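You operate a simulated robot arm through the tools that you are given. There is no shell and no other tool. Be economical: measure what you need, move in short steps, check, and stop when the job is done.

You are at the controls of a simulated robot arm. One attempt, no reset.

Task
Fetch the green strainer with blue band and set it on the top of the concrete kerb. Take the blue brush with green band on the top of the bench marked checks and put it away on the top of the long steel bench. Take the white bottle with purple cap and leave it on the window of the grey viewer box. Put the purple holed cube with teal tab on the top of the concrete kerb. Take the large clear cup with pale blue handle and leave it in the inside of the steel basin. Take the green cloth with pale blue band and leave it in the inside of the steel basin. Open the drawer marked wiping, fetch the teal pad with green band and set it in the inside of the drawer marked wiping and shut the wiping again. Switch the switch of the grey meter on. Press the button marked up two times. Fetch the teal padlock with purple band and stand it on top of the green cap with blue band. Any order will do. Set down upright: green strainer with blue band, blue brush with green band, white bottle with purple cap, large clear cup with pale blue handle, teal padlock with purple band.

It is judged by the outcome, as a careful person would: the job done as asked, and still so three seconds after it is handed in. It fails if anything else is knocked over, pushed out of place, dropped, spilled or broken. A push-on lid holds only when it is set on centred and level and pressed home; a screw cap is set on level and turned clockwise until tight. Flat cloth is picked up by pressing the open fingertips on it (5 to 10 N) and closing them slowly along it; thin cloth reads only 2 to 8 mm in the jaws.

Robot
A 5-joint arm with a fingered hand on a trunk, on a base that drives. Base frame: it is fixed to the floor where the robot stands at the start and does not move with it; the origin is under the middle of the robot, x ahead of it, y to its left, z up. Readings come in mm, rad, newtons and seconds.
With the tool pointing down near the work surface it reaches from about 280 to 580 mm from the robot's upright axis, wherever it stands. Its first joint turns from -2.007 to 2.007 rad. Places, roughly: blue brush with green band (7x13x7 cm) [600, 200, 800]; button marked up [-1400, -300, 1300]; drawer marked wiping [700, -1400, 700]; green cap with blue band (5x5x4 cm) [400, 700, 800]; green cloth with pale blue band (8x12x4 cm) [700, -1500, 900]; green strainer with blue band (5x5x8 cm) [500, 200, 800]; inside of the drawer marked wiping [800, -1400, 600]; inside of the steel basin [600, -2100, 900]; large clear cup with pale blue handle [750, -1250, 1000]; purple holed cube with teal tab (4x6x2 cm) [700, -700, 900]; switch of the grey meter [500, -3500, 900]; teal pad with green band (7x10x6 cm) [500, -2600, 900]; teal padlock with purple band (5x3x8 cm) [-1400, -300, 1100]; top of the concrete kerb (19x247 cm) [-3320, -1700, 380]; top of the long steel bench [700, -2800, 900]; white bottle with purple cap (4x4x7 cm) [600, 100, 800]; window of the grey viewer box (14x14 cm) [540, 3420, 840]. The tool tilts only in the upright plane through the base axis and itself; it spins freely about its own axis. Payload 2.9 kg.
Tool frame: the origin (TCP) lies between the finger pads and is the grasp point; the fingertips stand 22 mm ahead of it; z points along the fingers, y is the line along which they close. Largest opening 124 mm; the body of the gripper starts 60 mm behind the TCP. The gripper is a hand of 3 fingers: y runs from the thumb to the fingers, the wrist lies at [0, 0, -218] in the tool frame.
Orientation is told as [roll, pitch, yaw] about the base's x, y, z axes, in that order, counted from this pose: with the fingers straight down and closing along the base's y, the tool's x points along the base's -x, its y along +y and its z along -z.

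Tools
- The arm moves only by the tool nudge_tool. Its argument "series" is a list that holds one entry, the list of rows, each a list of 6 numbers: the shift along the tool's x, y, z in units of 500 mm (1.0 is 500 mm), then the turn, a rotation vector about the tool's x, y, z in units of 90 degrees (1.0 is 90 degrees). In form: [[[x, y, z, ax, ay, az], ...]]. A call has 1 to 12 rows; each row is the pose to reach, as a shift and turn from the pose commanded when the call began, along the tool's axes at that moment. A call with a number of a shift or a turn outside -1 to 1 is refused whole. Each row takes 0.2 s and may step no farther than 50 mm and 0.15 rad from the row before; otherwise, the whole call is refused. Where a pose cannot be reached the arm comes as near as it can. A force on the tool above 40 N (or 10 N above the force at the start of the call, whichever is more), or a blocked arm, ends the call early, and 0.2 s more pass. In this call time passes only in rows, and 0.2 s behind the last. It gives the time, the measured TCP pose, the force on the tool (base axes), the opening and the grip force at its end, in the units of the frame above (readings bear some noise), with the torque about the TCP (base axes, N m) and any sound that the robot's microphone picked up.
- Cameras (640 x 400 px; columns grow to the right, rows downward): "scene" is now at [8.8, 179, 1595.2]; the picture's right is [0.44, -0.90, 0.00], its down [-0.71, -0.34, -0.61] and it looks along [0.55, 0.27, -0.79] (base axes); focal length 296 px, centre (320, 200). "wrist" rides on the gripper at [64, -37, -75] in the tool frame; the picture's right is [0.50, 0.87, 0.00], its down [-0.62, 0.36, -0.70] and it looks along [-0.61, 0.35, 0.71] (tool axes); focal length 230 px, centre (320, 200). There is no depth. A picture from a camera that has moved, and an enlarged one, comes with that camera's place and axes in the base frame and with its lens.
- capture(camera): a new picture of that camera. The clock stands still meanwhile.
- raise_lower(by): slides the trunk up (or, below 0, down) by that many mm; the arm and the scene camera ride with it, the base frame stays. It gives what a move gives, with no picture.
- base_move(legs): drives the robot by 1 to 6 legs, each [ahead, left, turn to the left] in mm, mm and rad, along the robot's own axes; the way and the turn of a leg run together, so that a leg with both is an arc; at most 1500 mm and 3.142 rad a leg. The arm and the cameras ride along, it lands a little off, and it stops where it bumps. It gives what a move gives.
- finger_targets(finger1, finger2, thumb_bend): sets how far each is bent, from 0 (flat) to 1 (curled in); at 0.3 the hand is open as for a grip, at 0.7 the pads meet at the TCP. One left out holds its place. A second passes; each finger stops where it meets its share of the squeeze, and holds until it gets a number again. It is the only way to open and close the hand. It gives what a move gives, with no picture; readings hold the bend of each and the force on the fingers (four entries, about 0 where the hand has none), thumb and palm.
- turn_head(pan, tilt): turns the head with the scene camera to pan (to the left, within 2.705 rad either way) and tilt (down, from -0.506 to 1.204), counted from straight ahead of the robot. It gives what a move gives.
- close_up(camera, box): a new picture of the part [left, top, right, bottom] of that camera's present view, enlarged. The clock stands still meanwhile.
- close_job(): hands the job in; it is judged then, once.

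Go step by step. Nothing tells you exact positions but the pictures and the camera data: compare them with the known pose of the tool, close in by small moves and look again before you grip or let go. The budget is 525 turns and 308 pictures, counting those below and the enlarged ones. Unless the task says otherwise, let go and move clear before handing in, and close with one line.

The tools are called after "Call:" by a JSON object that holds its "name" and its "arguments". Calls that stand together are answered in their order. nudge_tool: Moves the arm, as the interface text tells. Its arguments: {"type":"object","properties":{"series":{"type":"array"}},"required":["series"]} The other tools are called the same way: raise_lower (by) slides the trunk up or down; finger_targets (finger1, finger2, thumb_bend) moves the fingers one by one; base_move (legs) drives the base; turn_head (pan, tilt) turns the head that bears the scene camera; capture (camera) takes a picture; close_up (camera, box) takes an enlarged picture of a part of a camera's view; close_job () hands the job in.

At the start:

```text
clock: 0.0
ee_pos: [264.1, 241.2, 1094.3]
tcp_rot: [0.002, -0.001, -0.001]
contact_force: [-0.3, 0.3, 0.4]
wrist_torque: [-0.01, 0.01, -0.01]
gripper_width: 124.1
grasp_force: 0.0
shape: jaw
bend: [0.3, 0.3, 0.3]
finger forces: [0.1, 0.1, 0.0, 0.1, 0.1, 0.0]
trunk travel left (down, up): [-700.0, 290.0]
robot x, y, heading: [1.8, 0.8, 0.001]
head pan, tilt: [0.45, 0.911]
```

scene: 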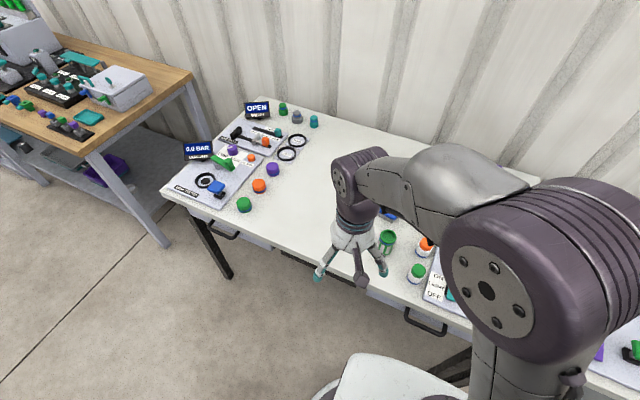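
wrist: 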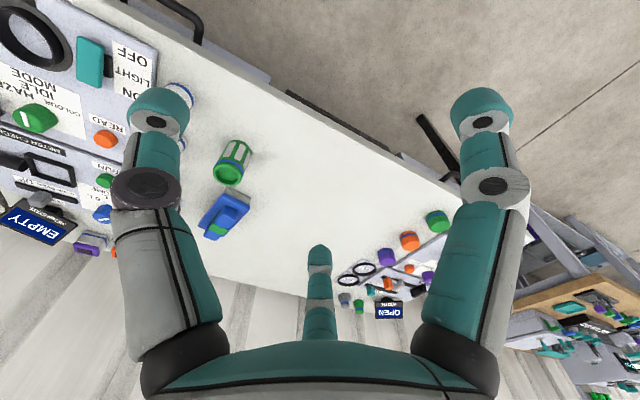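

I see the bench ahead with strainer, brush and bottles, partly hidden by the arm. I'll look around with the head first.

Call:
{"name": "turn_head", "arguments": {"pan": 0.0, "tilt": 0.9}}

Call:
{"name": "capture", "arguments": {"camera": "scene"}}

Call:
{"name": "turn_head", "arguments": {"pan": -1.0, "tilt": 0.6}}

Call:
{"name": "capture", "arguments": {"camera": "scene"}}

Call:
{"name": "turn_head", "arguments": {"pan": 1.3, "tilt": 0.5}}

Call:
{"name": "capture", "arguments": {"camera": "scene"}}

Call:
{"name": "turn_head", "arguments": {"pan": 2.7, "tilt": 0.4}}

Call:
{"name": "capture", "arguments": {"camera": "scene"}}

Call:
{"name": "turn_head", "arguments": {"pan": -2.4, "tilt": 0.4}}

Call:
{"name": "capture", "arguments": {"camera": "scene"}}

```text
clock: 0.9
ee_pos: [264.2, 242.3, 1093.8]
tcp_rot: [0.001, -0.001, 0.0]
contact_force: [-0.2, -0.3, -0.5]
wrist_torque: [0.0, 0.02, -0.05]
gripper_width: 124.1
grasp_force: 0.1
shape: jaw
bend: [0.3, 0.3, 0.3]
finger forces: [0.0, 0.1, 0.1, 0.0, 0.1, 0.0]
trunk travel left (down, up): [-700.0, 290.0]
robot x, y, heading: [2.2, -0.1, 0.001]
head pan, tilt: [0.0, 0.901]
```

```text
305 pictures are left
camera scene: at [16.8, 146.4, 1595.9], right [0.0, -1.0, 0.0], down [-0.78, 0.0, -0.62], along [0.62, 0.0, -0.78], focal length 296 px, centre (320, 200)
```

scene: 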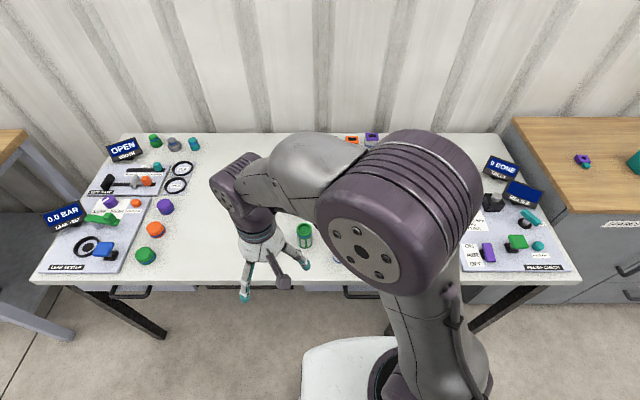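

```text
clock: 2.2
ee_pos: [264.6, 241.5, 1093.4]
tcp_rot: [0.0, 0.0, -0.001]
contact_force: [0.6, -0.5, -0.6]
wrist_torque: [0.03, 0.01, 0.03]
gripper_width: 124.2
grasp_force: 0.0
shape: jaw
bend: [0.3, 0.3, 0.3]
finger forces: [0.0, 0.0, 0.0, 0.0, 0.1, 0.0]
trunk travel left (down, up): [-700.0, 290.0]
robot x, y, heading: [2.3, -0.7, 0.002]
head pan, tilt: [-1.0, 0.6]
```

```text
304 pictures are left
camera scene: at [-10.9, 72.0, 1620.7], right [-0.84, -0.54, 0.0], down [-0.31, 0.48, -0.82], along [0.45, -0.69, -0.57], focal length 296 px, centre (320, 200)
```

scene: 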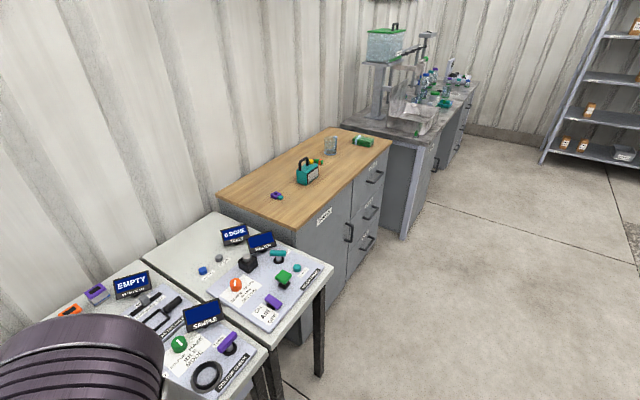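

```text
clock: 4.3
ee_pos: [264.3, 241.6, 1094.7]
tcp_rot: [0.001, 0.0, 0.001]
contact_force: [0.1, -0.6, 0.1]
wrist_torque: [0.02, 0.02, 0.0]
gripper_width: 124.1
grasp_force: 0.0
shape: jaw
bend: [0.3, 0.3, 0.3]
finger forces: [0.1, 0.0, 0.1, 0.1, 0.0, 0.1]
trunk travel left (down, up): [-700.0, 290.0]
robot x, y, heading: [0.8, -0.7, 0.001]
head pan, tilt: [1.3, 0.499]
```

```text
303 pictures are left
camera scene: at [-34.3, 234.0, 1629.8], right [0.96, -0.27, 0.0], down [-0.13, -0.46, -0.88], along [0.24, 0.85, -0.48], focal length 296 px, centre (320, 200)
```

scene: 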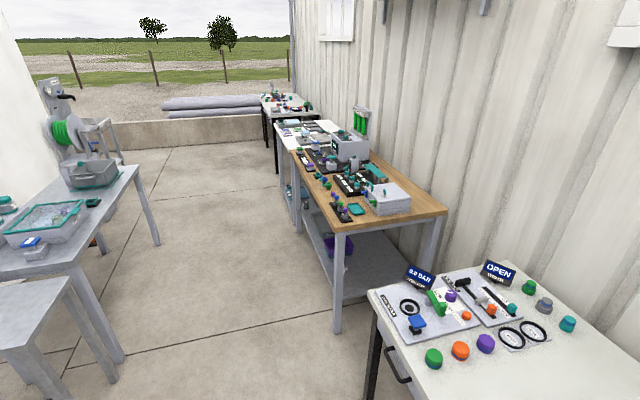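

```text
clock: 5.8
ee_pos: [264.6, 241.0, 1094.3]
tcp_rot: [0.001, 0.0, 0.0]
contact_force: [0.6, 0.6, 0.0]
wrist_torque: [0.0, 0.0, -0.01]
gripper_width: 124.2
grasp_force: 0.1
shape: jaw
bend: [0.3, 0.3, 0.3]
finger forces: [0.0, 0.0, 0.0, 0.0, 0.0, 0.0]
trunk travel left (down, up): [-700.0, 290.0]
robot x, y, heading: [1.1, 2.5, 0.005]
head pan, tilt: [2.7, 0.4]
```

```text
302 pictures are left
camera scene: at [-142.4, 186.0, 1638.9], right [0.43, 0.9, 0.0], down [0.35, -0.17, -0.92], along [-0.83, 0.39, -0.39], focal length 296 px, centre (320, 200)
```

scene: 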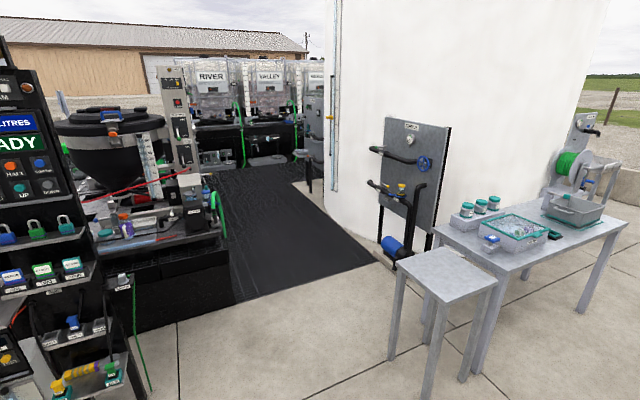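

```text
clock: 9.8
ee_pos: [265.0, 241.5, 1093.7]
tcp_rot: [0.0, 0.001, 0.0]
contact_force: [-0.2, -0.1, 0.0]
wrist_torque: [0.03, 0.0, -0.03]
gripper_width: 124.2
grasp_force: 0.0
shape: jaw
bend: [0.3, 0.3, 0.3]
finger forces: [0.0, 0.0, 0.0, 0.0, 0.1, 0.0]
trunk travel left (down, up): [-700.0, 290.0]
robot x, y, heading: [0.7, -4.5, 0.001]
head pan, tilt: [-2.4, 0.4]
```

```text
301 pictures are left
camera scene: at [-127.0, 83.7, 1639.0], right [-0.68, 0.74, 0.0], down [0.29, 0.26, -0.92], along [-0.68, -0.62, -0.39], focal length 296 px, centre (320, 200)
```

scene: 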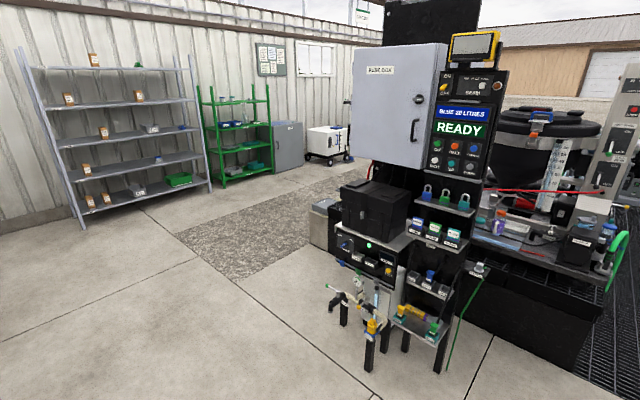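

The room is large: the checks bench is straight ahead, other stations lie around. I'll drive a little closer to the bench and look with the wrist camera.

Call:
{"name": "base_move", "arguments": {"legs": [[100, 0, 0]]}}

Call:
{"name": "turn_head", "arguments": {"pan": 0.3, "tilt": 1.1}}

Call:
{"name": "capture", "arguments": {"camera": "scene"}}

Call:
{"name": "capture", "arguments": {"camera": "wrist"}}

```text
clock: 11.0
ee_pos: [365.0, 241.4, 1094.3]
tcp_rot: [-0.001, -0.001, 0.0]
contact_force: [0.1, -0.7, -0.6]
wrist_torque: [0.02, 0.0, 0.01]
gripper_width: 123.9
grasp_force: 0.1
shape: jaw
bend: [0.3, 0.3, 0.3]
finger forces: [0.0, 0.0, 0.0, 0.1, 0.1, 0.0]
trunk travel left (down, up): [-700.0, 290.0]
robot x, y, heading: [104.3, 1.0, -0.002]
head pan, tilt: [-2.4, 0.4]
```

```text
clock: 13.4
ee_pos: [364.4, 240.9, 1093.2]
tcp_rot: [0.0, 0.0, -0.002]
contact_force: [-0.9, 0.5, -0.3]
wrist_torque: [-0.01, 0.01, 0.01]
gripper_width: 123.9
grasp_force: 0.1
shape: jaw
bend: [0.3, 0.3, 0.3]
finger forces: [0.0, 0.0, 0.1, 0.0, 0.1, 0.0]
trunk travel left (down, up): [-700.0, 290.0]
robot x, y, heading: [98.6, 0.4, -0.006]
head pan, tilt: [0.3, 1.1]
```

```text
300 pictures are left
camera scene: at [101.7, 164.9, 1582.1], right [0.29, -0.96, 0.0], down [-0.85, -0.26, -0.45], along [0.43, 0.13, -0.89], focal length 296 px, centre (320, 200)
```

scene: 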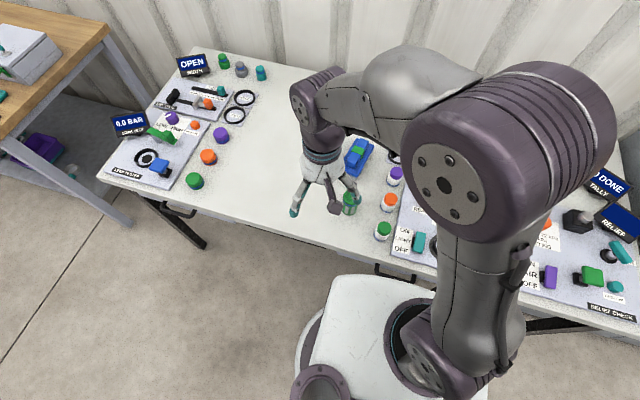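

```text
299 pictures are left
camera wrist: at [300.7, 204.5, 1168.1], right [-0.5, 0.87, 0.0], down [0.62, 0.36, 0.7], along [0.61, 0.35, -0.71], focal length 230 px, centre (320, 200)
```

wrist: 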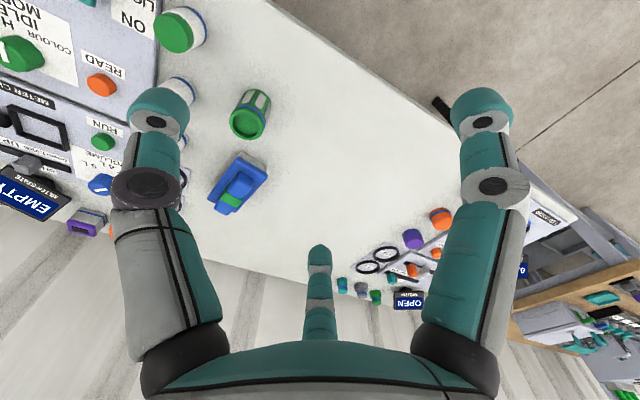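

Call:
{"name": "close_up", "arguments": {"camera": "scene", "box": [320, 120, 440, 250]}}

Call:
{"name": "close_up", "arguments": {"camera": "wrist", "box": [140, 40, 320, 240]}}

```text
3.08 times, centred on (380, 185) of scene
camera zoom: at [101.7, 164.9, 1582.1], right [0.29, -0.96, 0.0], down [-0.85, -0.26, -0.45], along [0.43, 0.13, -0.89], focal length 909 px, centre (135, 246)
```

zoom: 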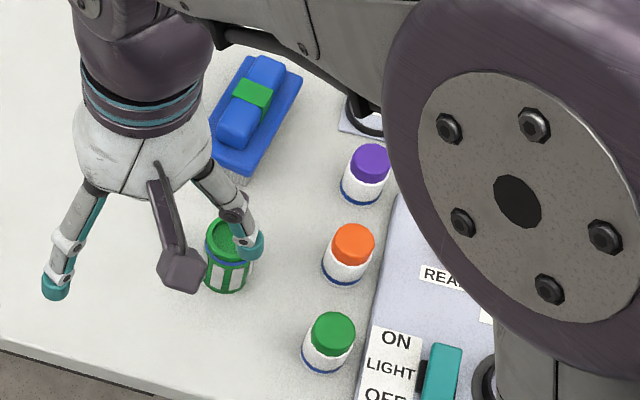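

```text
2.00 times, centred on (230, 140) of wrist
camera zoom: at [300.7, 204.5, 1168.1], right [-0.5, 0.87, 0.0], down [0.62, 0.36, 0.7], along [0.61, 0.35, -0.71], focal length 460 px, centre (500, 320)
```

zoom: 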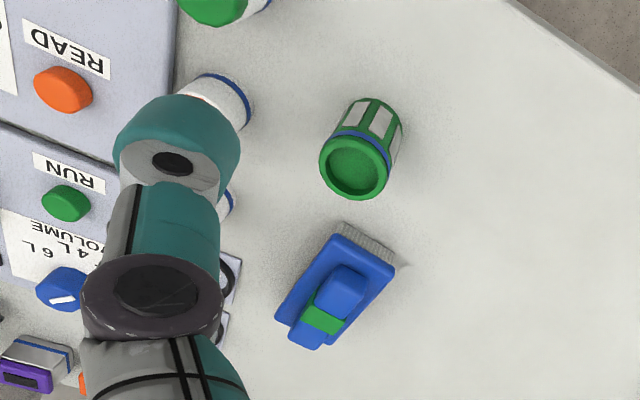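

The brush lies roughly along x at about [625,211]. I'll first test how the fingers close, to understand the hand.

Call:
{"name": "finger_targets", "arguments": {"finger1": 0.55, "finger2": 0.55, "thumb_bend": 0.55}}

Call:
{"name": "capture", "arguments": {"camera": "wrist"}}

Call:
{"name": "finger_targets", "arguments": {"finger1": 0.3, "finger2": 0.3, "thumb_bend": 0.3}}

Call:
{"name": "nudge_tool", "arguments": {"series": [[[-0.08, -0.01, 0.02, 0, 0, 0.02], [-0.16, -0.02, 0.06, 0, 0, 0.04], [-0.24, -0.03, 0.1, 0, 0, 0.06], [-0.32, -0.04, 0.14, 0, 0, 0.089], [-0.4, -0.05, 0.18, 0, 0, 0.089], [-0.47, -0.06, 0.22, 0, 0, 0.089], [-0.521, -0.06, 0.266, 0, 0, 0.089]]]}}

Call:
{"name": "capture", "arguments": {"camera": "wrist"}}

```text
clock: 14.4
ee_pos: [363.7, 240.3, 1094.2]
tcp_rot: [0.0, -0.001, -0.004]
contact_force: [0.9, 0.7, -0.1]
wrist_torque: [0.04, -0.02, -0.03]
gripper_width: 36.2
grasp_force: 0.0
shape: fingers
bend: [0.55, 0.55, 0.55]
finger forces: [0.0, 0.0, 0.1, 0.0, 0.0, 0.0]
trunk travel left (down, up): [-700.0, 290.0]
robot x, y, heading: [98.8, -2.1, -0.002]
head pan, tilt: [0.3, 1.1]
```

```text
296 pictures are left
camera wrist: at [300.7, 204.5, 1168.1], right [-0.5, 0.87, 0.0], down [0.62, 0.36, 0.7], along [0.61, 0.35, -0.71], focal length 230 px, centre (320, 200)
```

wrist: 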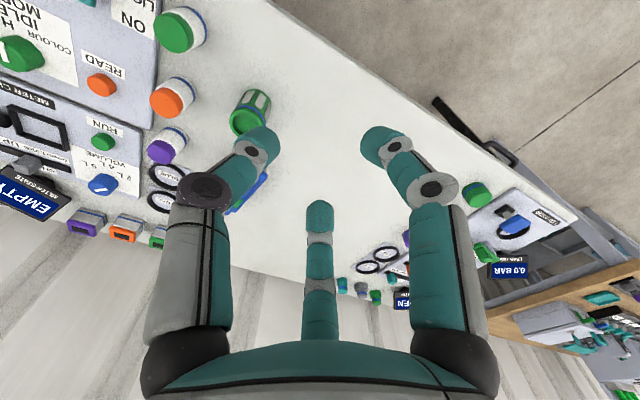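

```text
clock: 15.4
ee_pos: [364.2, 241.6, 1094.4]
tcp_rot: [-0.001, -0.001, -0.002]
contact_force: [-0.4, -0.1, -0.2]
wrist_torque: [-0.02, -0.03, 0.05]
gripper_width: 103.5
grasp_force: 0.0
shape: fingers
bend: [0.3, 0.3, 0.3]
finger forces: [0.0, 0.1, 0.0, 0.0, 0.0, 0.1]
trunk travel left (down, up): [-700.0, 290.0]
robot x, y, heading: [98.5, 1.9, -0.003]
head pan, tilt: [0.3, 1.1]
```

```text
clock: 17.0
ee_pos: [622.6, 211.9, 961.8]
tcp_rot: [-0.001, 0.002, -0.143]
contact_force: [1.1, -0.3, 0.1]
wrist_torque: [-0.01, 0.03, 0.03]
gripper_width: 103.8
grasp_force: 0.0
shape: fingers
bend: [0.3, 0.3, 0.3]
finger forces: [0.0, 0.0, 0.0, 0.0, 0.1, 0.1]
trunk travel left (down, up): [-700.0, 290.0]
robot x, y, heading: [99.2, 0.8, -0.004]
head pan, tilt: [0.3, 1.1]
```

```text
295 pictures are left
camera wrist: at [554.9, 183.9, 1036.2], right [-0.37, 0.93, 0.0], down [0.66, 0.27, 0.7], along [0.65, 0.26, -0.71], focal length 230 px, centre (320, 200)
```

wrist: 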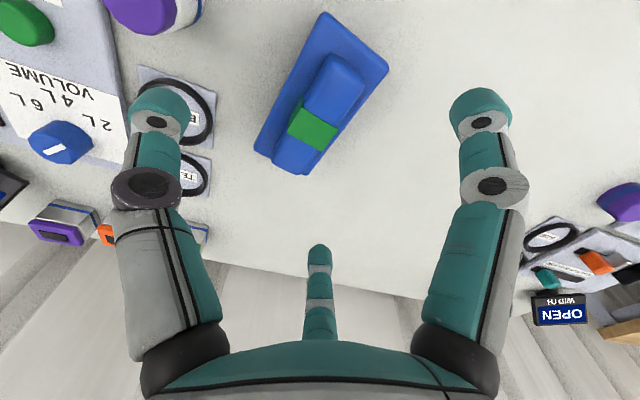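

The brush's grip is centred near [638,212] and aligned with my yaw. I'll lower towards it and check.

Call:
{"name": "nudge_tool", "arguments": {"series": [[[-0.0186, 0.003, 0.08, 0, 0, 0], [-0.0186, 0.003, 0.16, 0, 0, 0]]]}}

Call:
{"name": "capture", "arguments": {"camera": "wrist"}}

```text
clock: 17.6
ee_pos: [634.4, 211.3, 879.6]
tcp_rot: [-0.001, -0.001, -0.14]
contact_force: [0.8, -0.2, -0.1]
wrist_torque: [-0.02, -0.02, -0.01]
gripper_width: 103.5
grasp_force: 0.1
shape: fingers
bend: [0.3, 0.3, 0.3]
finger forces: [0.0, 0.0, 0.0, 0.0, 0.0, 0.0]
trunk travel left (down, up): [-700.0, 290.0]
robot x, y, heading: [99.4, -1.6, -0.0]
head pan, tilt: [0.3, 1.1]
```

```text
294 pictures are left
camera wrist: at [565.6, 183.3, 954.3], right [-0.37, 0.93, 0.0], down [0.66, 0.27, 0.7], along [0.65, 0.26, -0.71], focal length 230 px, centre (320, 200)
```

wrist: 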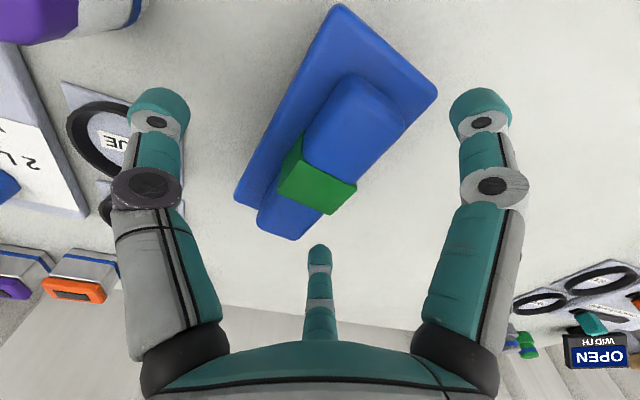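

Triangulation puts the grip's top at z≈855. I'll lower to 857 and close gently.

Call:
{"name": "nudge_tool", "arguments": {"series": [[[-0.008, 0.0, 0.045, 0, 0, 0]]]}}

Call:
{"name": "finger_targets", "arguments": {"finger1": 0.48, "finger2": 0.48, "thumb_bend": 0.48}}

Call:
{"name": "capture", "arguments": {"camera": "wrist"}}

```text
clock: 18.0
ee_pos: [633.8, 208.4, 859.8]
tcp_rot: [0.002, -0.001, -0.141]
contact_force: [-1.1, -0.2, 4.1]
wrist_torque: [0.14, -0.09, 0.04]
gripper_width: 104.8
grasp_force: 2.0
shape: fingers
bend: [0.29, 0.29, 0.3]
finger forces: [1.5, 2.5, 0.0, 0.0, 0.0, 0.0]
out of reach, approached as far as the arm can: row 1
trunk travel left (down, up): [-700.0, 290.0]
robot x, y, heading: [98.4, -2.6, -0.004]
head pan, tilt: [0.3, 1.1]
```

```text
clock: 19.0
ee_pos: [633.0, 208.9, 860.1]
tcp_rot: [0.001, -0.005, -0.142]
contact_force: [3.3, 7.3, 23.5]
wrist_torque: [0.94, -0.05, 0.01]
gripper_width: 77.9
grasp_force: 12.8
shape: fingers
bend: [0.32, 0.33, 0.48]
finger forces: [12.8, 12.8, 0.0, 0.1, 0.0, 0.0]
trunk travel left (down, up): [-700.0, 290.0]
robot x, y, heading: [103.0, 0.5, 0.0]
head pan, tilt: [0.3, 1.1]
```

```text
293 pictures are left
camera wrist: at [563.3, 181.3, 934.2], right [-0.37, 0.93, 0.0], down [0.66, 0.27, 0.7], along [0.65, 0.26, -0.71], focal length 230 px, centre (320, 200)
```

wrist: 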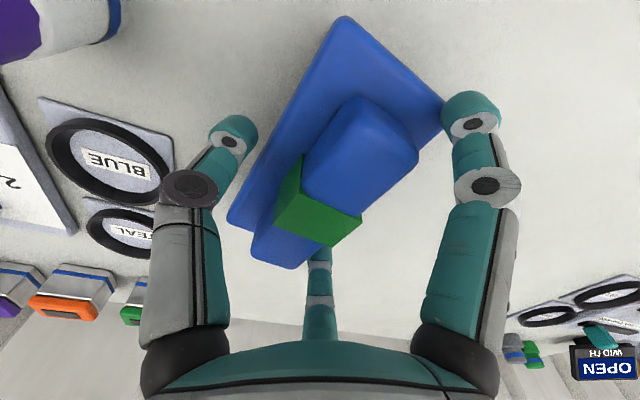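

The fingertips caught the block's edge below the grip. I'll open, rise ~10 mm and try to close on the grip only.

Call:
{"name": "finger_targets", "arguments": {"finger1": 0.3, "finger2": 0.3, "thumb_bend": 0.3}}

Call:
{"name": "nudge_tool", "arguments": {"series": [[[-0.006, 0.003, -0.022, 0, 0, 0]]]}}

Call:
{"name": "finger_targets", "arguments": {"finger1": 0.48, "finger2": 0.48, "thumb_bend": 0.48}}

Call:
{"name": "capture", "arguments": {"camera": "wrist"}}

```text
clock: 20.0
ee_pos: [633.9, 207.7, 857.9]
tcp_rot: [0.0, 0.0, -0.143]
contact_force: [-1.0, 0.3, 3.7]
wrist_torque: [0.08, -0.21, 0.04]
gripper_width: 104.0
grasp_force: 2.1
shape: fingers
bend: [0.3, 0.28, 0.3]
finger forces: [0.0, 3.9, 0.0, 0.0, 0.0, 0.0]
trunk travel left (down, up): [-700.0, 290.0]
robot x, y, heading: [98.7, 0.3, -0.004]
head pan, tilt: [0.3, 1.1]
```

```text
clock: 20.4
ee_pos: [634.7, 208.8, 869.4]
tcp_rot: [-0.003, 0.0, -0.141]
contact_force: [-0.3, 0.5, -0.3]
wrist_torque: [-0.04, 0.06, 0.01]
gripper_width: 104.3
grasp_force: 0.1
shape: fingers
bend: [0.3, 0.3, 0.3]
finger forces: [0.1, 0.1, 0.0, 0.1, 0.0, 0.0]
trunk travel left (down, up): [-700.0, 290.0]
robot x, y, heading: [100.6, 0.4, -0.001]
head pan, tilt: [0.3, 1.1]
```

```text
clock: 21.4
ee_pos: [636.1, 208.6, 870.1]
tcp_rot: [0.001, 0.001, -0.142]
contact_force: [0.7, -0.2, 0.5]
wrist_torque: [0.0, -0.01, 0.0]
gripper_width: 55.6
grasp_force: 0.0
shape: fingers
bend: [0.48, 0.48, 0.48]
finger forces: [0.0, 0.1, 0.1, 0.0, 0.0, 0.0]
trunk travel left (down, up): [-700.0, 290.0]
robot x, y, heading: [100.8, -0.4, -0.001]
head pan, tilt: [0.3, 1.1]
```

```text
292 pictures are left
camera wrist: at [566.8, 181.7, 944.3], right [-0.37, 0.93, 0.0], down [0.66, 0.27, 0.7], along [0.65, 0.26, -0.71], focal length 230 px, centre (320, 200)
```

wrist: 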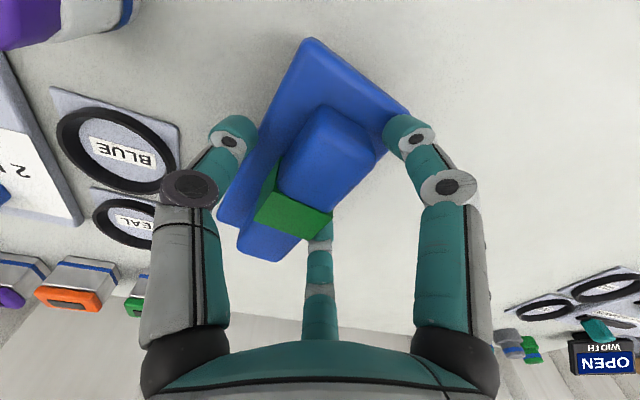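

The brush slid ~15 mm forward. I'll open, rise, and drive 50 mm closer for better reach.

Call:
{"name": "finger_targets", "arguments": {"finger1": 0.3, "finger2": 0.3, "thumb_bend": 0.3}}

Call:
{"name": "nudge_tool", "arguments": {"series": [[[0.06, 0.0, -0.07, 0, 0, 0], [0.08, 0.0, -0.14, 0, 0, 0]]]}}

Call:
{"name": "base_move", "arguments": {"legs": [[60, 0, 0]]}}

Call:
{"name": "capture", "arguments": {"camera": "wrist"}}

```text
clock: 22.4
ee_pos: [634.6, 209.3, 869.5]
tcp_rot: [0.001, 0.0, -0.141]
contact_force: [0.0, -0.1, 0.4]
wrist_torque: [-0.02, -0.04, 0.0]
gripper_width: 103.7
grasp_force: 0.1
shape: fingers
bend: [0.3, 0.3, 0.3]
finger forces: [0.1, 0.1, 0.0, 0.1, 0.0, 0.0]
trunk travel left (down, up): [-700.0, 290.0]
robot x, y, heading: [100.9, -2.2, -0.002]
head pan, tilt: [0.3, 1.1]
```

```text
clock: 23.0
ee_pos: [595.6, 215.9, 941.5]
tcp_rot: [-0.002, 0.0, -0.141]
contact_force: [-0.2, 0.4, 0.7]
wrist_torque: [0.01, 0.02, 0.03]
gripper_width: 103.6
grasp_force: 0.0
shape: fingers
bend: [0.3, 0.3, 0.3]
finger forces: [0.1, 0.0, 0.0, 0.0, 0.0, 0.0]
trunk travel left (down, up): [-700.0, 290.0]
robot x, y, heading: [100.6, 0.9, -0.005]
head pan, tilt: [0.3, 1.1]
```

```text
clock: 23.9
ee_pos: [655.4, 215.4, 941.6]
tcp_rot: [-0.001, 0.001, -0.141]
contact_force: [0.5, 0.3, -0.5]
wrist_torque: [0.0, 0.01, 0.03]
gripper_width: 103.6
grasp_force: 0.1
shape: fingers
bend: [0.3, 0.3, 0.3]
finger forces: [0.1, 0.0, 0.0, 0.1, 0.1, 0.1]
trunk travel left (down, up): [-700.0, 290.0]
robot x, y, heading: [160.0, -1.6, -0.001]
head pan, tilt: [0.3, 1.1]
```

```text
291 pictures are left
camera wrist: at [587.8, 188.7, 1015.6], right [-0.37, 0.93, 0.0], down [0.66, 0.27, 0.7], along [0.65, 0.26, -0.71], focal length 230 px, centre (320, 200)
```

wrist: 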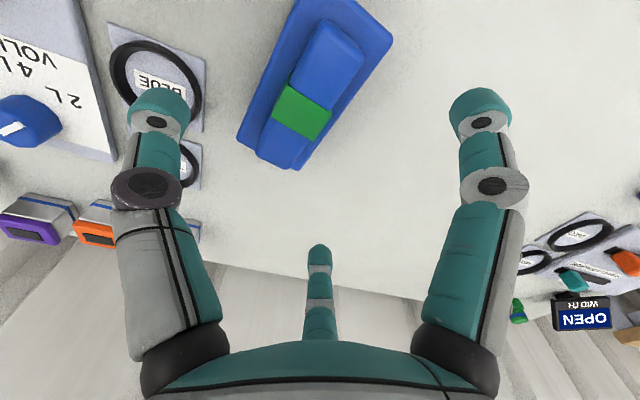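

Call:
{"name": "nudge_tool", "arguments": {"series": [[[-0.0034, -0.0246, 0.08, 0, 0, 0.0376], [-0.0034, -0.0246, 0.151, 0, 0, 0.0376]]]}}

Call:
{"name": "finger_targets", "arguments": {"finger1": 0.48, "finger2": 0.48, "thumb_bend": 0.48}}

Call:
{"name": "capture", "arguments": {"camera": "wrist"}}

```text
clock: 24.6
ee_pos: [653.6, 204.8, 866.5]
tcp_rot: [0.001, -0.001, -0.2]
contact_force: [0.4, -0.1, 0.1]
wrist_torque: [0.0, 0.01, -0.02]
gripper_width: 103.5
grasp_force: 0.1
shape: fingers
bend: [0.3, 0.3, 0.3]
finger forces: [0.1, 0.0, 0.0, 0.1, 0.1, 0.0]
trunk travel left (down, up): [-700.0, 290.0]
robot x, y, heading: [158.1, -1.4, -0.001]
head pan, tilt: [0.3, 1.1]
```

```text
clock: 25.6
ee_pos: [652.3, 204.5, 866.8]
tcp_rot: [-0.002, 0.0, -0.2]
contact_force: [0.3, 0.7, 3.3]
wrist_torque: [0.06, 0.04, 0.0]
gripper_width: 57.5
grasp_force: 0.7
shape: fingers
bend: [0.47, 0.48, 0.48]
finger forces: [2.3, 0.5, 0.1, 0.0, 0.1, 0.0]
trunk travel left (down, up): [-700.0, 290.0]
robot x, y, heading: [156.6, -0.3, -0.0]
head pan, tilt: [0.3, 1.1]
```

```text
290 pictures are left
camera wrist: at [582.7, 181.3, 942.1], right [-0.32, 0.95, 0.0], down [0.68, 0.23, 0.7], along [0.67, 0.22, -0.71], focal length 230 px, centre (320, 200)
```

wrist: 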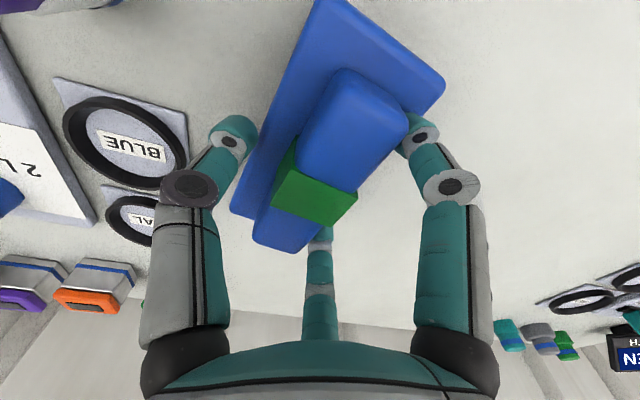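

The fingers now sit either side of the grip. Closing further.

Call:
{"name": "finger_targets", "arguments": {"finger1": 0.65, "finger2": 0.65, "thumb_bend": 0.65}}

Call:
{"name": "capture", "arguments": {"camera": "wrist"}}

```text
clock: 26.6
ee_pos: [652.7, 204.8, 867.6]
tcp_rot: [0.0, -0.001, -0.201]
contact_force: [1.0, 3.6, 8.4]
wrist_torque: [0.2, 0.18, 0.0]
gripper_width: 33.7
grasp_force: 12.6
shape: fingers
bend: [0.55, 0.57, 0.59]
finger forces: [12.5, 4.8, 0.0, 0.0, 8.2, 0.1]
trunk travel left (down, up): [-700.0, 290.0]
robot x, y, heading: [159.5, -1.0, 0.001]
head pan, tilt: [0.3, 1.1]
```

```text
289 pictures are left
camera wrist: at [582.5, 181.5, 942.3], right [-0.32, 0.95, 0.0], down [0.67, 0.23, 0.7], along [0.67, 0.22, -0.71], focal length 230 px, centre (320, 200)
```

wrist: 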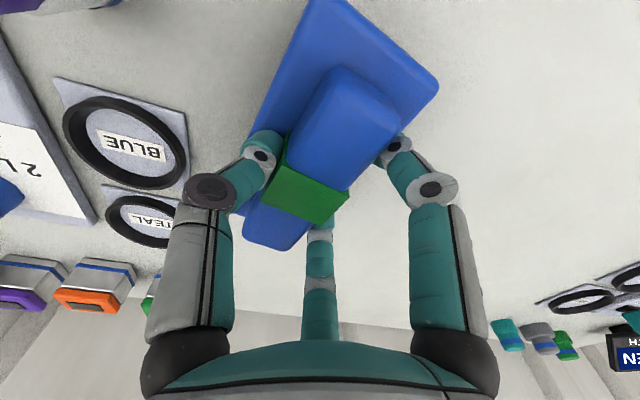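

Contact on all three. I'll squeeze a bit more and lift slightly to test the hold.

Call:
{"name": "finger_targets", "arguments": {"finger1": 0.8, "finger2": 0.8, "thumb_bend": 0.8}}

Call:
{"name": "nudge_tool", "arguments": {"series": [[[0, 0, -0.02, 0, 0, 0], [0, 0, -0.05, 0, 0, 0]]]}}

Call:
{"name": "capture", "arguments": {"camera": "wrist"}}

```text
clock: 27.6
ee_pos: [653.8, 203.4, 868.8]
tcp_rot: [0.0, -0.001, -0.201]
contact_force: [0.5, 2.6, 8.0]
wrist_torque: [0.24, 0.15, -0.02]
gripper_width: 32.7
grasp_force: 27.2
shape: fingers
bend: [0.55, 0.57, 0.61]
finger forces: [18.4, 13.0, 0.1, 0.0, 23.2, 0.0]
trunk travel left (down, up): [-700.0, 290.0]
robot x, y, heading: [161.3, 0.5, -0.002]
head pan, tilt: [0.3, 1.1]
```

```text
clock: 28.1
ee_pos: [652.8, 203.2, 892.4]
tcp_rot: [-0.001, 0.002, -0.199]
contact_force: [0.2, 0.1, -1.0]
wrist_torque: [0.04, 0.0, 0.0]
gripper_width: 32.6
grasp_force: 23.3
shape: fingers
bend: [0.55, 0.57, 0.61]
finger forces: [11.2, 12.6, 0.1, 0.0, 23.2, 0.0]
trunk travel left (down, up): [-700.0, 290.0]
robot x, y, heading: [159.5, -0.9, -0.004]
head pan, tilt: [0.3, 1.1]
```

```text
288 pictures are left
camera wrist: at [583.4, 180.5, 965.9], right [-0.32, 0.95, 0.0], down [0.68, 0.23, 0.7], along [0.66, 0.22, -0.71], focal length 230 px, centre (320, 200)
```

wrist: 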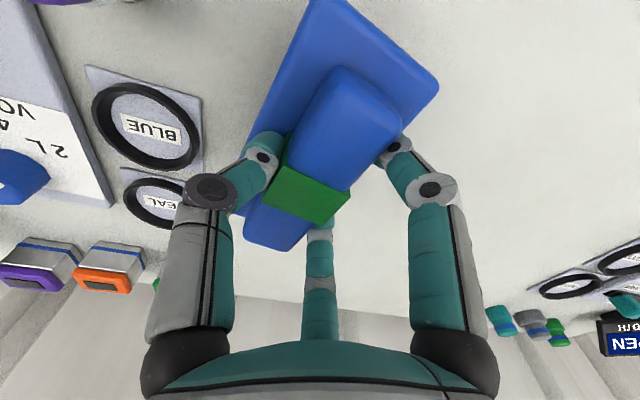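

The brush is held. I'll lift, retract the arm, back off and strafe right toward the long steel bench.

Call:
{"name": "nudge_tool", "arguments": {"series": [[[0, 0, -0.1, 0, 0, 0], [0.06, 0, -0.16, 0, 0, 0], [0.14, 0, -0.2, 0, 0, 0], [0.22, 0, -0.24, 0, 0, 0], [0.3, 0, -0.26, 0, 0, 0], [0.38, 0, -0.26, 0, 0, 0]]]}}

Call:
{"name": "base_move", "arguments": {"legs": [[-450, 0, 0], [0, -1400, 0], [0, -1400, 0]]}}

Call:
{"name": "turn_head", "arguments": {"pan": 0.0, "tilt": 0.75}}

Call:
{"name": "capture", "arguments": {"camera": "scene"}}

```text
clock: 29.6
ee_pos: [466.3, 239.8, 1022.3]
tcp_rot: [-0.001, 0.0, -0.202]
contact_force: [0.9, 0.9, -1.7]
wrist_torque: [0.02, -0.04, 0.01]
gripper_width: 32.2
grasp_force: 23.9
shape: fingers
bend: [0.55, 0.57, 0.61]
finger forces: [11.1, 12.3, 0.1, 0.0, 23.2, 0.0]
trunk travel left (down, up): [-700.0, 290.0]
robot x, y, heading: [161.6, 2.8, -0.003]
head pan, tilt: [0.3, 1.1]
```

```text
clock: 45.5
ee_pos: [-37.8, -2596.0, 1022.1]
tcp_rot: [0.0, 0.001, -0.228]
contact_force: [0.4, -0.3, -1.5]
wrist_torque: [0.02, 0.0, -0.01]
gripper_width: 31.9
grasp_force: 23.4
shape: fingers
bend: [0.55, 0.58, 0.61]
finger forces: [11.3, 12.4, 0.0, 0.0, 23.3, 0.0]
trunk travel left (down, up): [-700.0, 290.0]
robot x, y, heading: [-352.7, -2832.1, -0.031]
head pan, tilt: [0.3, 1.1]
```

```text
clock: 46.4
ee_pos: [-37.3, -2596.8, 1021.7]
tcp_rot: [0.0, 0.0, -0.226]
contact_force: [0.2, 0.3, -1.3]
wrist_torque: [0.05, 0.02, -0.01]
gripper_width: 32.3
grasp_force: 23.4
shape: fingers
bend: [0.55, 0.58, 0.61]
finger forces: [11.3, 12.5, 0.0, 0.0, 23.3, 0.0]
trunk travel left (down, up): [-700.0, 290.0]
robot x, y, heading: [-353.0, -2825.4, -0.029]
head pan, tilt: [0.0, 0.75]
```

```text
287 pictures are left
camera scene: at [-325.0, -2681.0, 1607.7], right [-0.03, -1.0, 0.0], down [-0.68, 0.02, -0.73], along [0.73, -0.02, -0.68], focal length 296 px, centre (320, 200)
```

scene: 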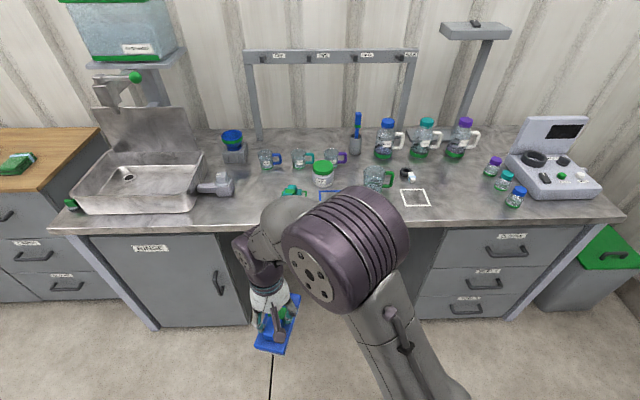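

The steel bench is ahead: free space between the white-outlined square and the small bottles on the right, around [450,-3215]. I'll raise the trunk and move in front of it.

Call:
{"name": "raise_lower", "arguments": {"by": 120}}

Call:
{"name": "base_move", "arguments": {"legs": [[0, 0, 0.03], [0, -330, 0], [330, 0, 0]]}}

Call:
{"name": "turn_head", "arguments": {"pan": -0.1, "tilt": 0.95}}

Call:
{"name": "capture", "arguments": {"camera": "scene"}}

Call:
{"name": "capture", "arguments": {"camera": "wrist"}}

```text
clock: 47.9
ee_pos: [-37.9, -2596.1, 1142.1]
tcp_rot: [0.0, -0.003, -0.225]
contact_force: [0.5, 0.4, -2.2]
wrist_torque: [-0.01, -0.02, -0.02]
gripper_width: 32.1
grasp_force: 23.5
shape: fingers
bend: [0.55, 0.58, 0.61]
finger forces: [11.1, 12.5, 0.0, 0.1, 23.3, 0.0]
trunk travel left (down, up): [-820.0, 170.0]
robot x, y, heading: [-353.1, -2826.6, -0.028]
head pan, tilt: [0.0, 0.75]
```

```text
clock: 52.3
ee_pos: [292.5, -2933.3, 1141.2]
tcp_rot: [0.0, -0.001, -0.212]
contact_force: [0.5, -0.5, -1.9]
wrist_torque: [0.0, 0.02, 0.05]
gripper_width: 32.0
grasp_force: 23.6
shape: fingers
bend: [0.55, 0.58, 0.61]
finger forces: [11.3, 12.5, 0.0, 0.0, 23.4, 0.0]
trunk travel left (down, up): [-820.0, 170.0]
robot x, y, heading: [-18.6, -3169.5, -0.017]
head pan, tilt: [0.0, 0.75]
```

```text
clock: 53.0
ee_pos: [293.5, -2932.5, 1142.0]
tcp_rot: [0.0, -0.001, -0.214]
contact_force: [0.6, 0.0, -0.6]
wrist_torque: [0.01, 0.01, 0.0]
gripper_width: 32.0
grasp_force: 23.3
shape: fingers
bend: [0.55, 0.58, 0.61]
finger forces: [11.2, 12.5, 0.0, 0.0, 23.4, 0.0]
trunk travel left (down, up): [-820.0, 170.0]
robot x, y, heading: [-18.9, -3168.6, -0.015]
head pan, tilt: [-0.099, 0.949]
```

```text
286 pictures are left
camera scene: at [-3.0, -3028.5, 1712.3], right [-0.11, -0.99, 0.0], down [-0.81, 0.09, -0.58], along [0.58, -0.07, -0.81], focal length 296 px, centre (320, 200)
```

scene: 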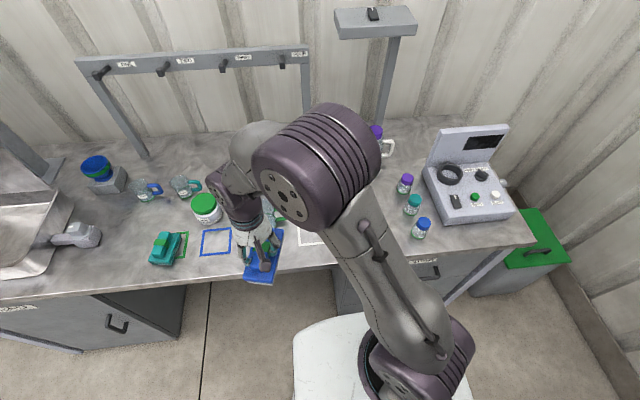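

```text
285 pictures are left
camera wrist: at [223.0, -2954.8, 1215.8], right [-0.31, 0.95, 0.0], down [0.68, 0.22, 0.7], along [0.67, 0.21, -0.71], focal length 230 px, centre (320, 200)
```

wrist: 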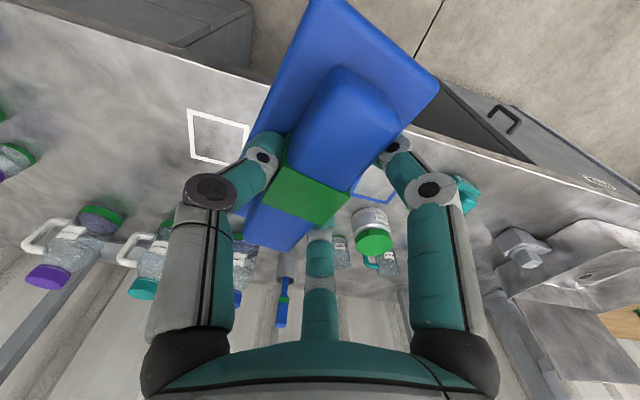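

Call:
{"name": "nudge_tool", "arguments": {"series": [[[-0.055, -0.074, 0, 0, 0, 0], [-0.11, -0.148, 0, 0, 0, 0], [-0.165, -0.222, 0, 0, 0, 0], [-0.22, -0.296, 0, 0, 0, 0], [-0.275, -0.37, 0, 0, 0, 0], [-0.33, -0.444, 0, 0, 0, 0], [-0.394, -0.524, 0.02, 0, 0, 0], [-0.394, -0.524, 0.11, 0, 0, 0], [-0.394, -0.524, 0.2, 0, 0, 0], [-0.394, -0.524, 0.26, 0, 0, 0]]]}}

Call:
{"name": "capture", "arguments": {"camera": "wrist"}}

Call:
{"name": "capture", "arguments": {"camera": "scene"}}

```text
refused: row 7 steps farther than a row can; nothing moved
```

```text
284 pictures are left
camera wrist: at [223.0, -2954.8, 1215.8], right [-0.31, 0.95, 0.0], down [0.68, 0.22, 0.7], along [0.67, 0.21, -0.71], focal length 230 px, centre (320, 200)
```

wrist: 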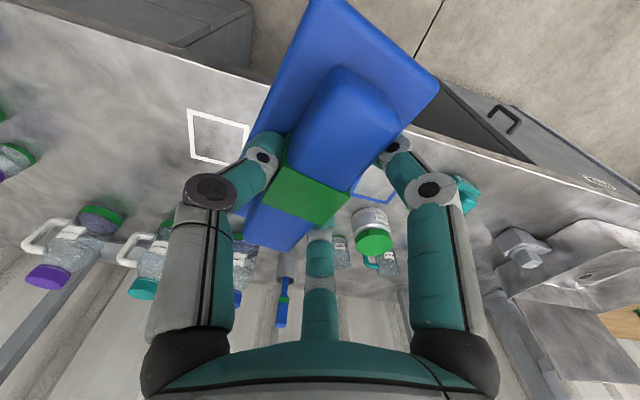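

```text
283 pictures are left
camera scene: at [-3.0, -3028.5, 1712.3], right [-0.11, -0.99, 0.0], down [-0.81, 0.09, -0.58], along [0.58, -0.07, -0.81], focal length 296 px, centre (320, 200)
```

scene: 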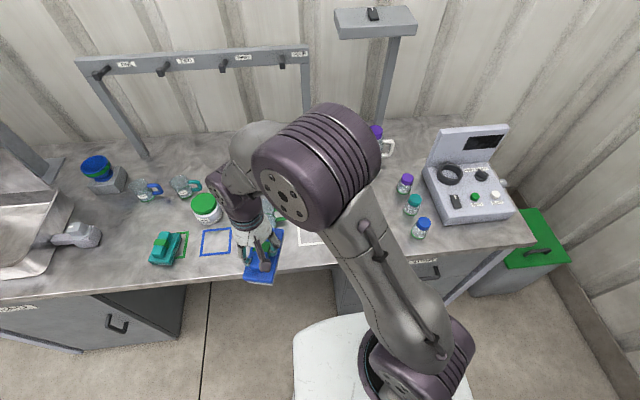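

Call:
{"name": "nudge_tool", "arguments": {"series": [[[-0.049, -0.0655, 0, 0, 0, 0], [-0.098, -0.131, 0, 0, 0, 0], [-0.148, -0.1965, 0, 0, 0, 0], [-0.197, -0.262, 0, 0, 0, 0], [-0.246, -0.3275, 0, 0, 0, 0], [-0.295, -0.393, 0, 0, 0, 0], [-0.345, -0.4585, 0, 0, 0, 0], [-0.394, -0.524, 0, 0, 0, 0], [-0.394, -0.524, 0.09, 0, 0, 0], [-0.394, -0.524, 0.18, 0, 0, 0], [-0.394, -0.524, 0.26, 0, 0, 0]]]}}

Call:
{"name": "capture", "arguments": {"camera": "wrist"}}

Call:
{"name": "capture", "arguments": {"camera": "scene"}}

```text
clock: 55.4
ee_pos: [430.2, -3231.0, 1009.8]
tcp_rot: [0.0, 0.001, -0.214]
contact_force: [-0.6, 0.1, -2.2]
wrist_torque: [0.01, 0.0, 0.02]
gripper_width: 31.7
grasp_force: 23.5
shape: fingers
bend: [0.56, 0.58, 0.61]
finger forces: [11.1, 12.5, 0.0, 0.1, 23.4, 0.1]
trunk travel left (down, up): [-820.0, 170.0]
robot x, y, heading: [-16.6, -3163.1, -0.012]
head pan, tilt: [-0.099, 0.949]
```

```text
282 pictures are left
camera wrist: at [360.2, -3253.6, 1085.2], right [-0.31, 0.95, 0.0], down [0.68, 0.22, 0.7], along [0.67, 0.21, -0.71], focal length 230 px, centre (320, 200)
```

wrist: 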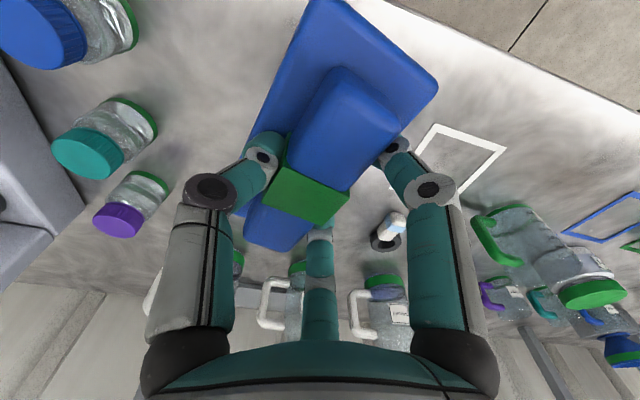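

```text
281 pictures are left
camera scene: at [-2.4, -3029.0, 1712.4], right [-0.11, -0.99, 0.0], down [-0.81, 0.09, -0.58], along [0.58, -0.07, -0.81], focal length 296 px, centre (320, 200)
```

scene: 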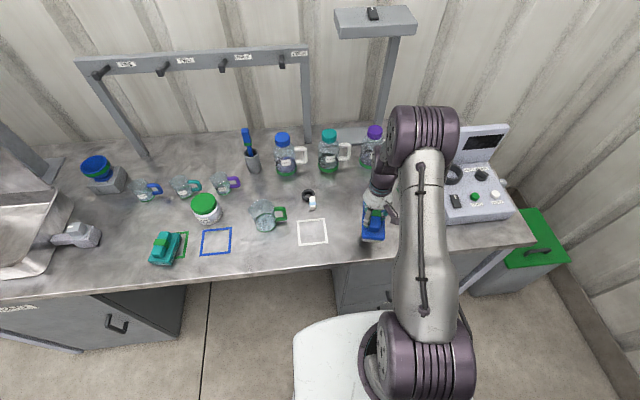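

The spot is clear. I'll lower until the bristles touch.

Call:
{"name": "nudge_tool", "arguments": {"series": [[[0, 0, 0.02, 0, 0, 0], [0, 0, 0.036, 0, 0, 0]]]}}

Call:
{"name": "nudge_tool", "arguments": {"series": [[[0, 0, 0.01, 0, 0, 0]]]}}

Call:
{"name": "nudge_tool", "arguments": {"series": [[[0, 0, 0.01, 0, 0, 0]]]}}

```text
clock: 56.0
ee_pos: [431.5, -3231.0, 993.5]
tcp_rot: [0.001, 0.0, -0.213]
contact_force: [0.2, 0.6, -1.9]
wrist_torque: [0.02, 0.01, 0.0]
gripper_width: 31.8
grasp_force: 23.9
shape: fingers
bend: [0.56, 0.58, 0.61]
finger forces: [11.1, 12.4, 0.0, 0.0, 23.6, 0.0]
trunk travel left (down, up): [-820.0, 170.0]
robot x, y, heading: [-20.9, -3167.3, -0.012]
head pan, tilt: [-0.099, 0.949]
```

```text
clock: 56.4
ee_pos: [430.7, -3231.7, 988.2]
tcp_rot: [0.0, 0.0, -0.214]
contact_force: [-0.3, 0.2, -2.0]
wrist_torque: [-0.01, 0.0, 0.0]
gripper_width: 31.4
grasp_force: 23.7
shape: fingers
bend: [0.56, 0.58, 0.61]
finger forces: [11.1, 12.5, 0.1, 0.0, 23.5, 0.1]
trunk travel left (down, up): [-820.0, 170.0]
robot x, y, heading: [-20.5, -3167.8, -0.011]
head pan, tilt: [-0.099, 0.949]
```

```text
clock: 56.8
ee_pos: [430.8, -3229.2, 984.3]
tcp_rot: [0.0, 0.0, -0.215]
contact_force: [0.4, -0.1, -0.8]
wrist_torque: [0.02, 0.0, 0.0]
gripper_width: 31.9
grasp_force: 23.5
shape: fingers
bend: [0.56, 0.58, 0.61]
finger forces: [11.1, 12.5, 0.0, 0.0, 23.5, 0.0]
trunk travel left (down, up): [-820.0, 170.0]
robot x, y, heading: [-24.9, -3167.1, -0.012]
head pan, tilt: [-0.099, 0.949]
```

Call:
{"name": "nudge_tool", "arguments": {"series": [[[0, 0, 0.008, 0, 0, 0]]]}}

Call:
{"name": "nudge_tool", "arguments": {"series": [[[0, 0, 0.008, 0, 0, 0]]]}}

Call:
{"name": "nudge_tool", "arguments": {"series": [[[0, 0, 0.008, 0, 0, 0]]]}}

Call:
{"name": "capture", "arguments": {"camera": "wrist"}}

```text
clock: 57.2
ee_pos: [431.1, -3230.6, 978.5]
tcp_rot: [-0.001, -0.001, -0.213]
contact_force: [0.0, -0.2, -1.0]
wrist_torque: [0.02, -0.01, 0.01]
gripper_width: 31.5
grasp_force: 23.7
shape: fingers
bend: [0.56, 0.58, 0.61]
finger forces: [11.2, 12.5, 0.0, 0.1, 23.5, 0.1]
trunk travel left (down, up): [-820.0, 170.0]
robot x, y, heading: [-21.7, -3167.9, -0.014]
head pan, tilt: [-0.099, 0.949]
```

```text
clock: 57.6
ee_pos: [432.7, -3230.4, 975.6]
tcp_rot: [0.0, 0.0, -0.213]
contact_force: [-0.7, -0.1, -1.0]
wrist_torque: [0.0, 0.01, 0.0]
gripper_width: 31.5
grasp_force: 23.4
shape: fingers
bend: [0.56, 0.58, 0.61]
finger forces: [11.0, 12.5, 0.0, 0.0, 23.5, 0.0]
trunk travel left (down, up): [-820.0, 170.0]
robot x, y, heading: [-21.5, -3168.4, -0.009]
head pan, tilt: [-0.099, 0.949]
```

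```text
clock: 58.0
ee_pos: [429.6, -3231.1, 972.0]
tcp_rot: [0.0, 0.0, -0.212]
contact_force: [0.6, 0.0, -0.9]
wrist_torque: [0.01, 0.0, -0.01]
gripper_width: 31.6
grasp_force: 23.9
shape: fingers
bend: [0.56, 0.58, 0.61]
finger forces: [11.2, 12.5, 0.0, 0.0, 23.5, 0.0]
trunk travel left (down, up): [-820.0, 170.0]
robot x, y, heading: [-17.4, -3166.7, -0.014]
head pan, tilt: [-0.099, 0.949]
```

```text
280 pictures are left
camera wrist: at [360.6, -3252.8, 1045.2], right [-0.31, 0.95, 0.0], down [0.68, 0.22, 0.7], along [0.67, 0.21, -0.71], focal length 230 px, centre (320, 200)
```

wrist: 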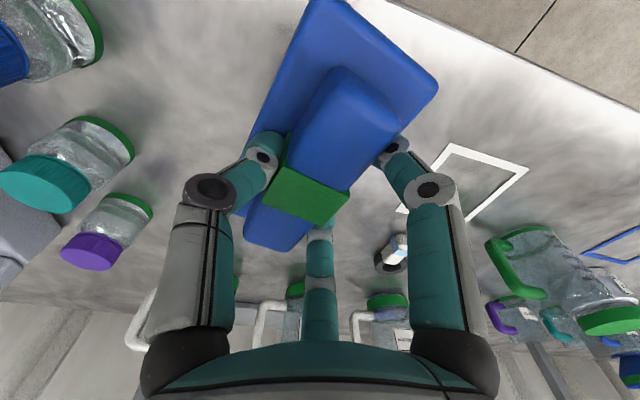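

Call:
{"name": "nudge_tool", "arguments": {"series": [[[0, 0, 0.01, 0, 0, 0]]]}}

Call:
{"name": "nudge_tool", "arguments": {"series": [[[0, 0, 0.01, 0, 0, 0]]]}}

Call:
{"name": "nudge_tool", "arguments": {"series": [[[0, 0, 0.01, 0, 0, 0]]]}}

Call:
{"name": "nudge_tool", "arguments": {"series": [[[0, 0, 0.01, 0, 0, 0]]]}}

```text
clock: 58.4
ee_pos: [429.5, -3230.8, 966.6]
tcp_rot: [0.0, 0.0, -0.213]
contact_force: [0.2, 1.1, -0.6]
wrist_torque: [-0.01, 0.03, 0.03]
gripper_width: 31.9
grasp_force: 23.5
shape: fingers
bend: [0.56, 0.58, 0.61]
finger forces: [11.2, 12.5, 0.0, 0.0, 23.4, 0.0]
trunk travel left (down, up): [-820.0, 170.0]
robot x, y, heading: [-15.3, -3163.6, -0.014]
head pan, tilt: [-0.099, 0.949]
```

```text
clock: 58.8
ee_pos: [430.3, -3230.7, 961.2]
tcp_rot: [0.0, 0.0, -0.213]
contact_force: [0.4, 0.2, -0.4]
wrist_torque: [0.04, 0.02, -0.03]
gripper_width: 31.6
grasp_force: 23.9
shape: fingers
bend: [0.56, 0.58, 0.61]
finger forces: [11.1, 12.6, 0.1, 0.0, 23.4, 0.1]
trunk travel left (down, up): [-820.0, 170.0]
robot x, y, heading: [-23.9, -3168.9, -0.016]
head pan, tilt: [-0.099, 0.949]
```

```text
clock: 59.2
ee_pos: [430.2, -3229.0, 956.1]
tcp_rot: [0.0, 0.0, -0.213]
contact_force: [0.9, 0.3, -0.9]
wrist_torque: [0.03, -0.01, -0.03]
gripper_width: 31.6
grasp_force: 23.7
shape: fingers
bend: [0.56, 0.58, 0.61]
finger forces: [11.1, 12.5, 0.0, 0.0, 23.5, 0.0]
trunk travel left (down, up): [-820.0, 170.0]
robot x, y, heading: [-18.6, -3165.6, -0.017]
head pan, tilt: [-0.099, 0.949]
```

```text
clock: 59.6
ee_pos: [430.5, -3229.9, 951.8]
tcp_rot: [0.0, -0.001, -0.212]
contact_force: [-0.1, -0.6, -1.3]
wrist_torque: [0.02, -0.01, 0.0]
gripper_width: 31.5
grasp_force: 23.8
shape: fingers
bend: [0.56, 0.58, 0.61]
finger forces: [11.2, 12.6, 0.0, 0.0, 23.4, 0.1]
trunk travel left (down, up): [-820.0, 170.0]
robot x, y, heading: [-16.8, -3168.2, -0.016]
head pan, tilt: [-0.099, 0.949]
```

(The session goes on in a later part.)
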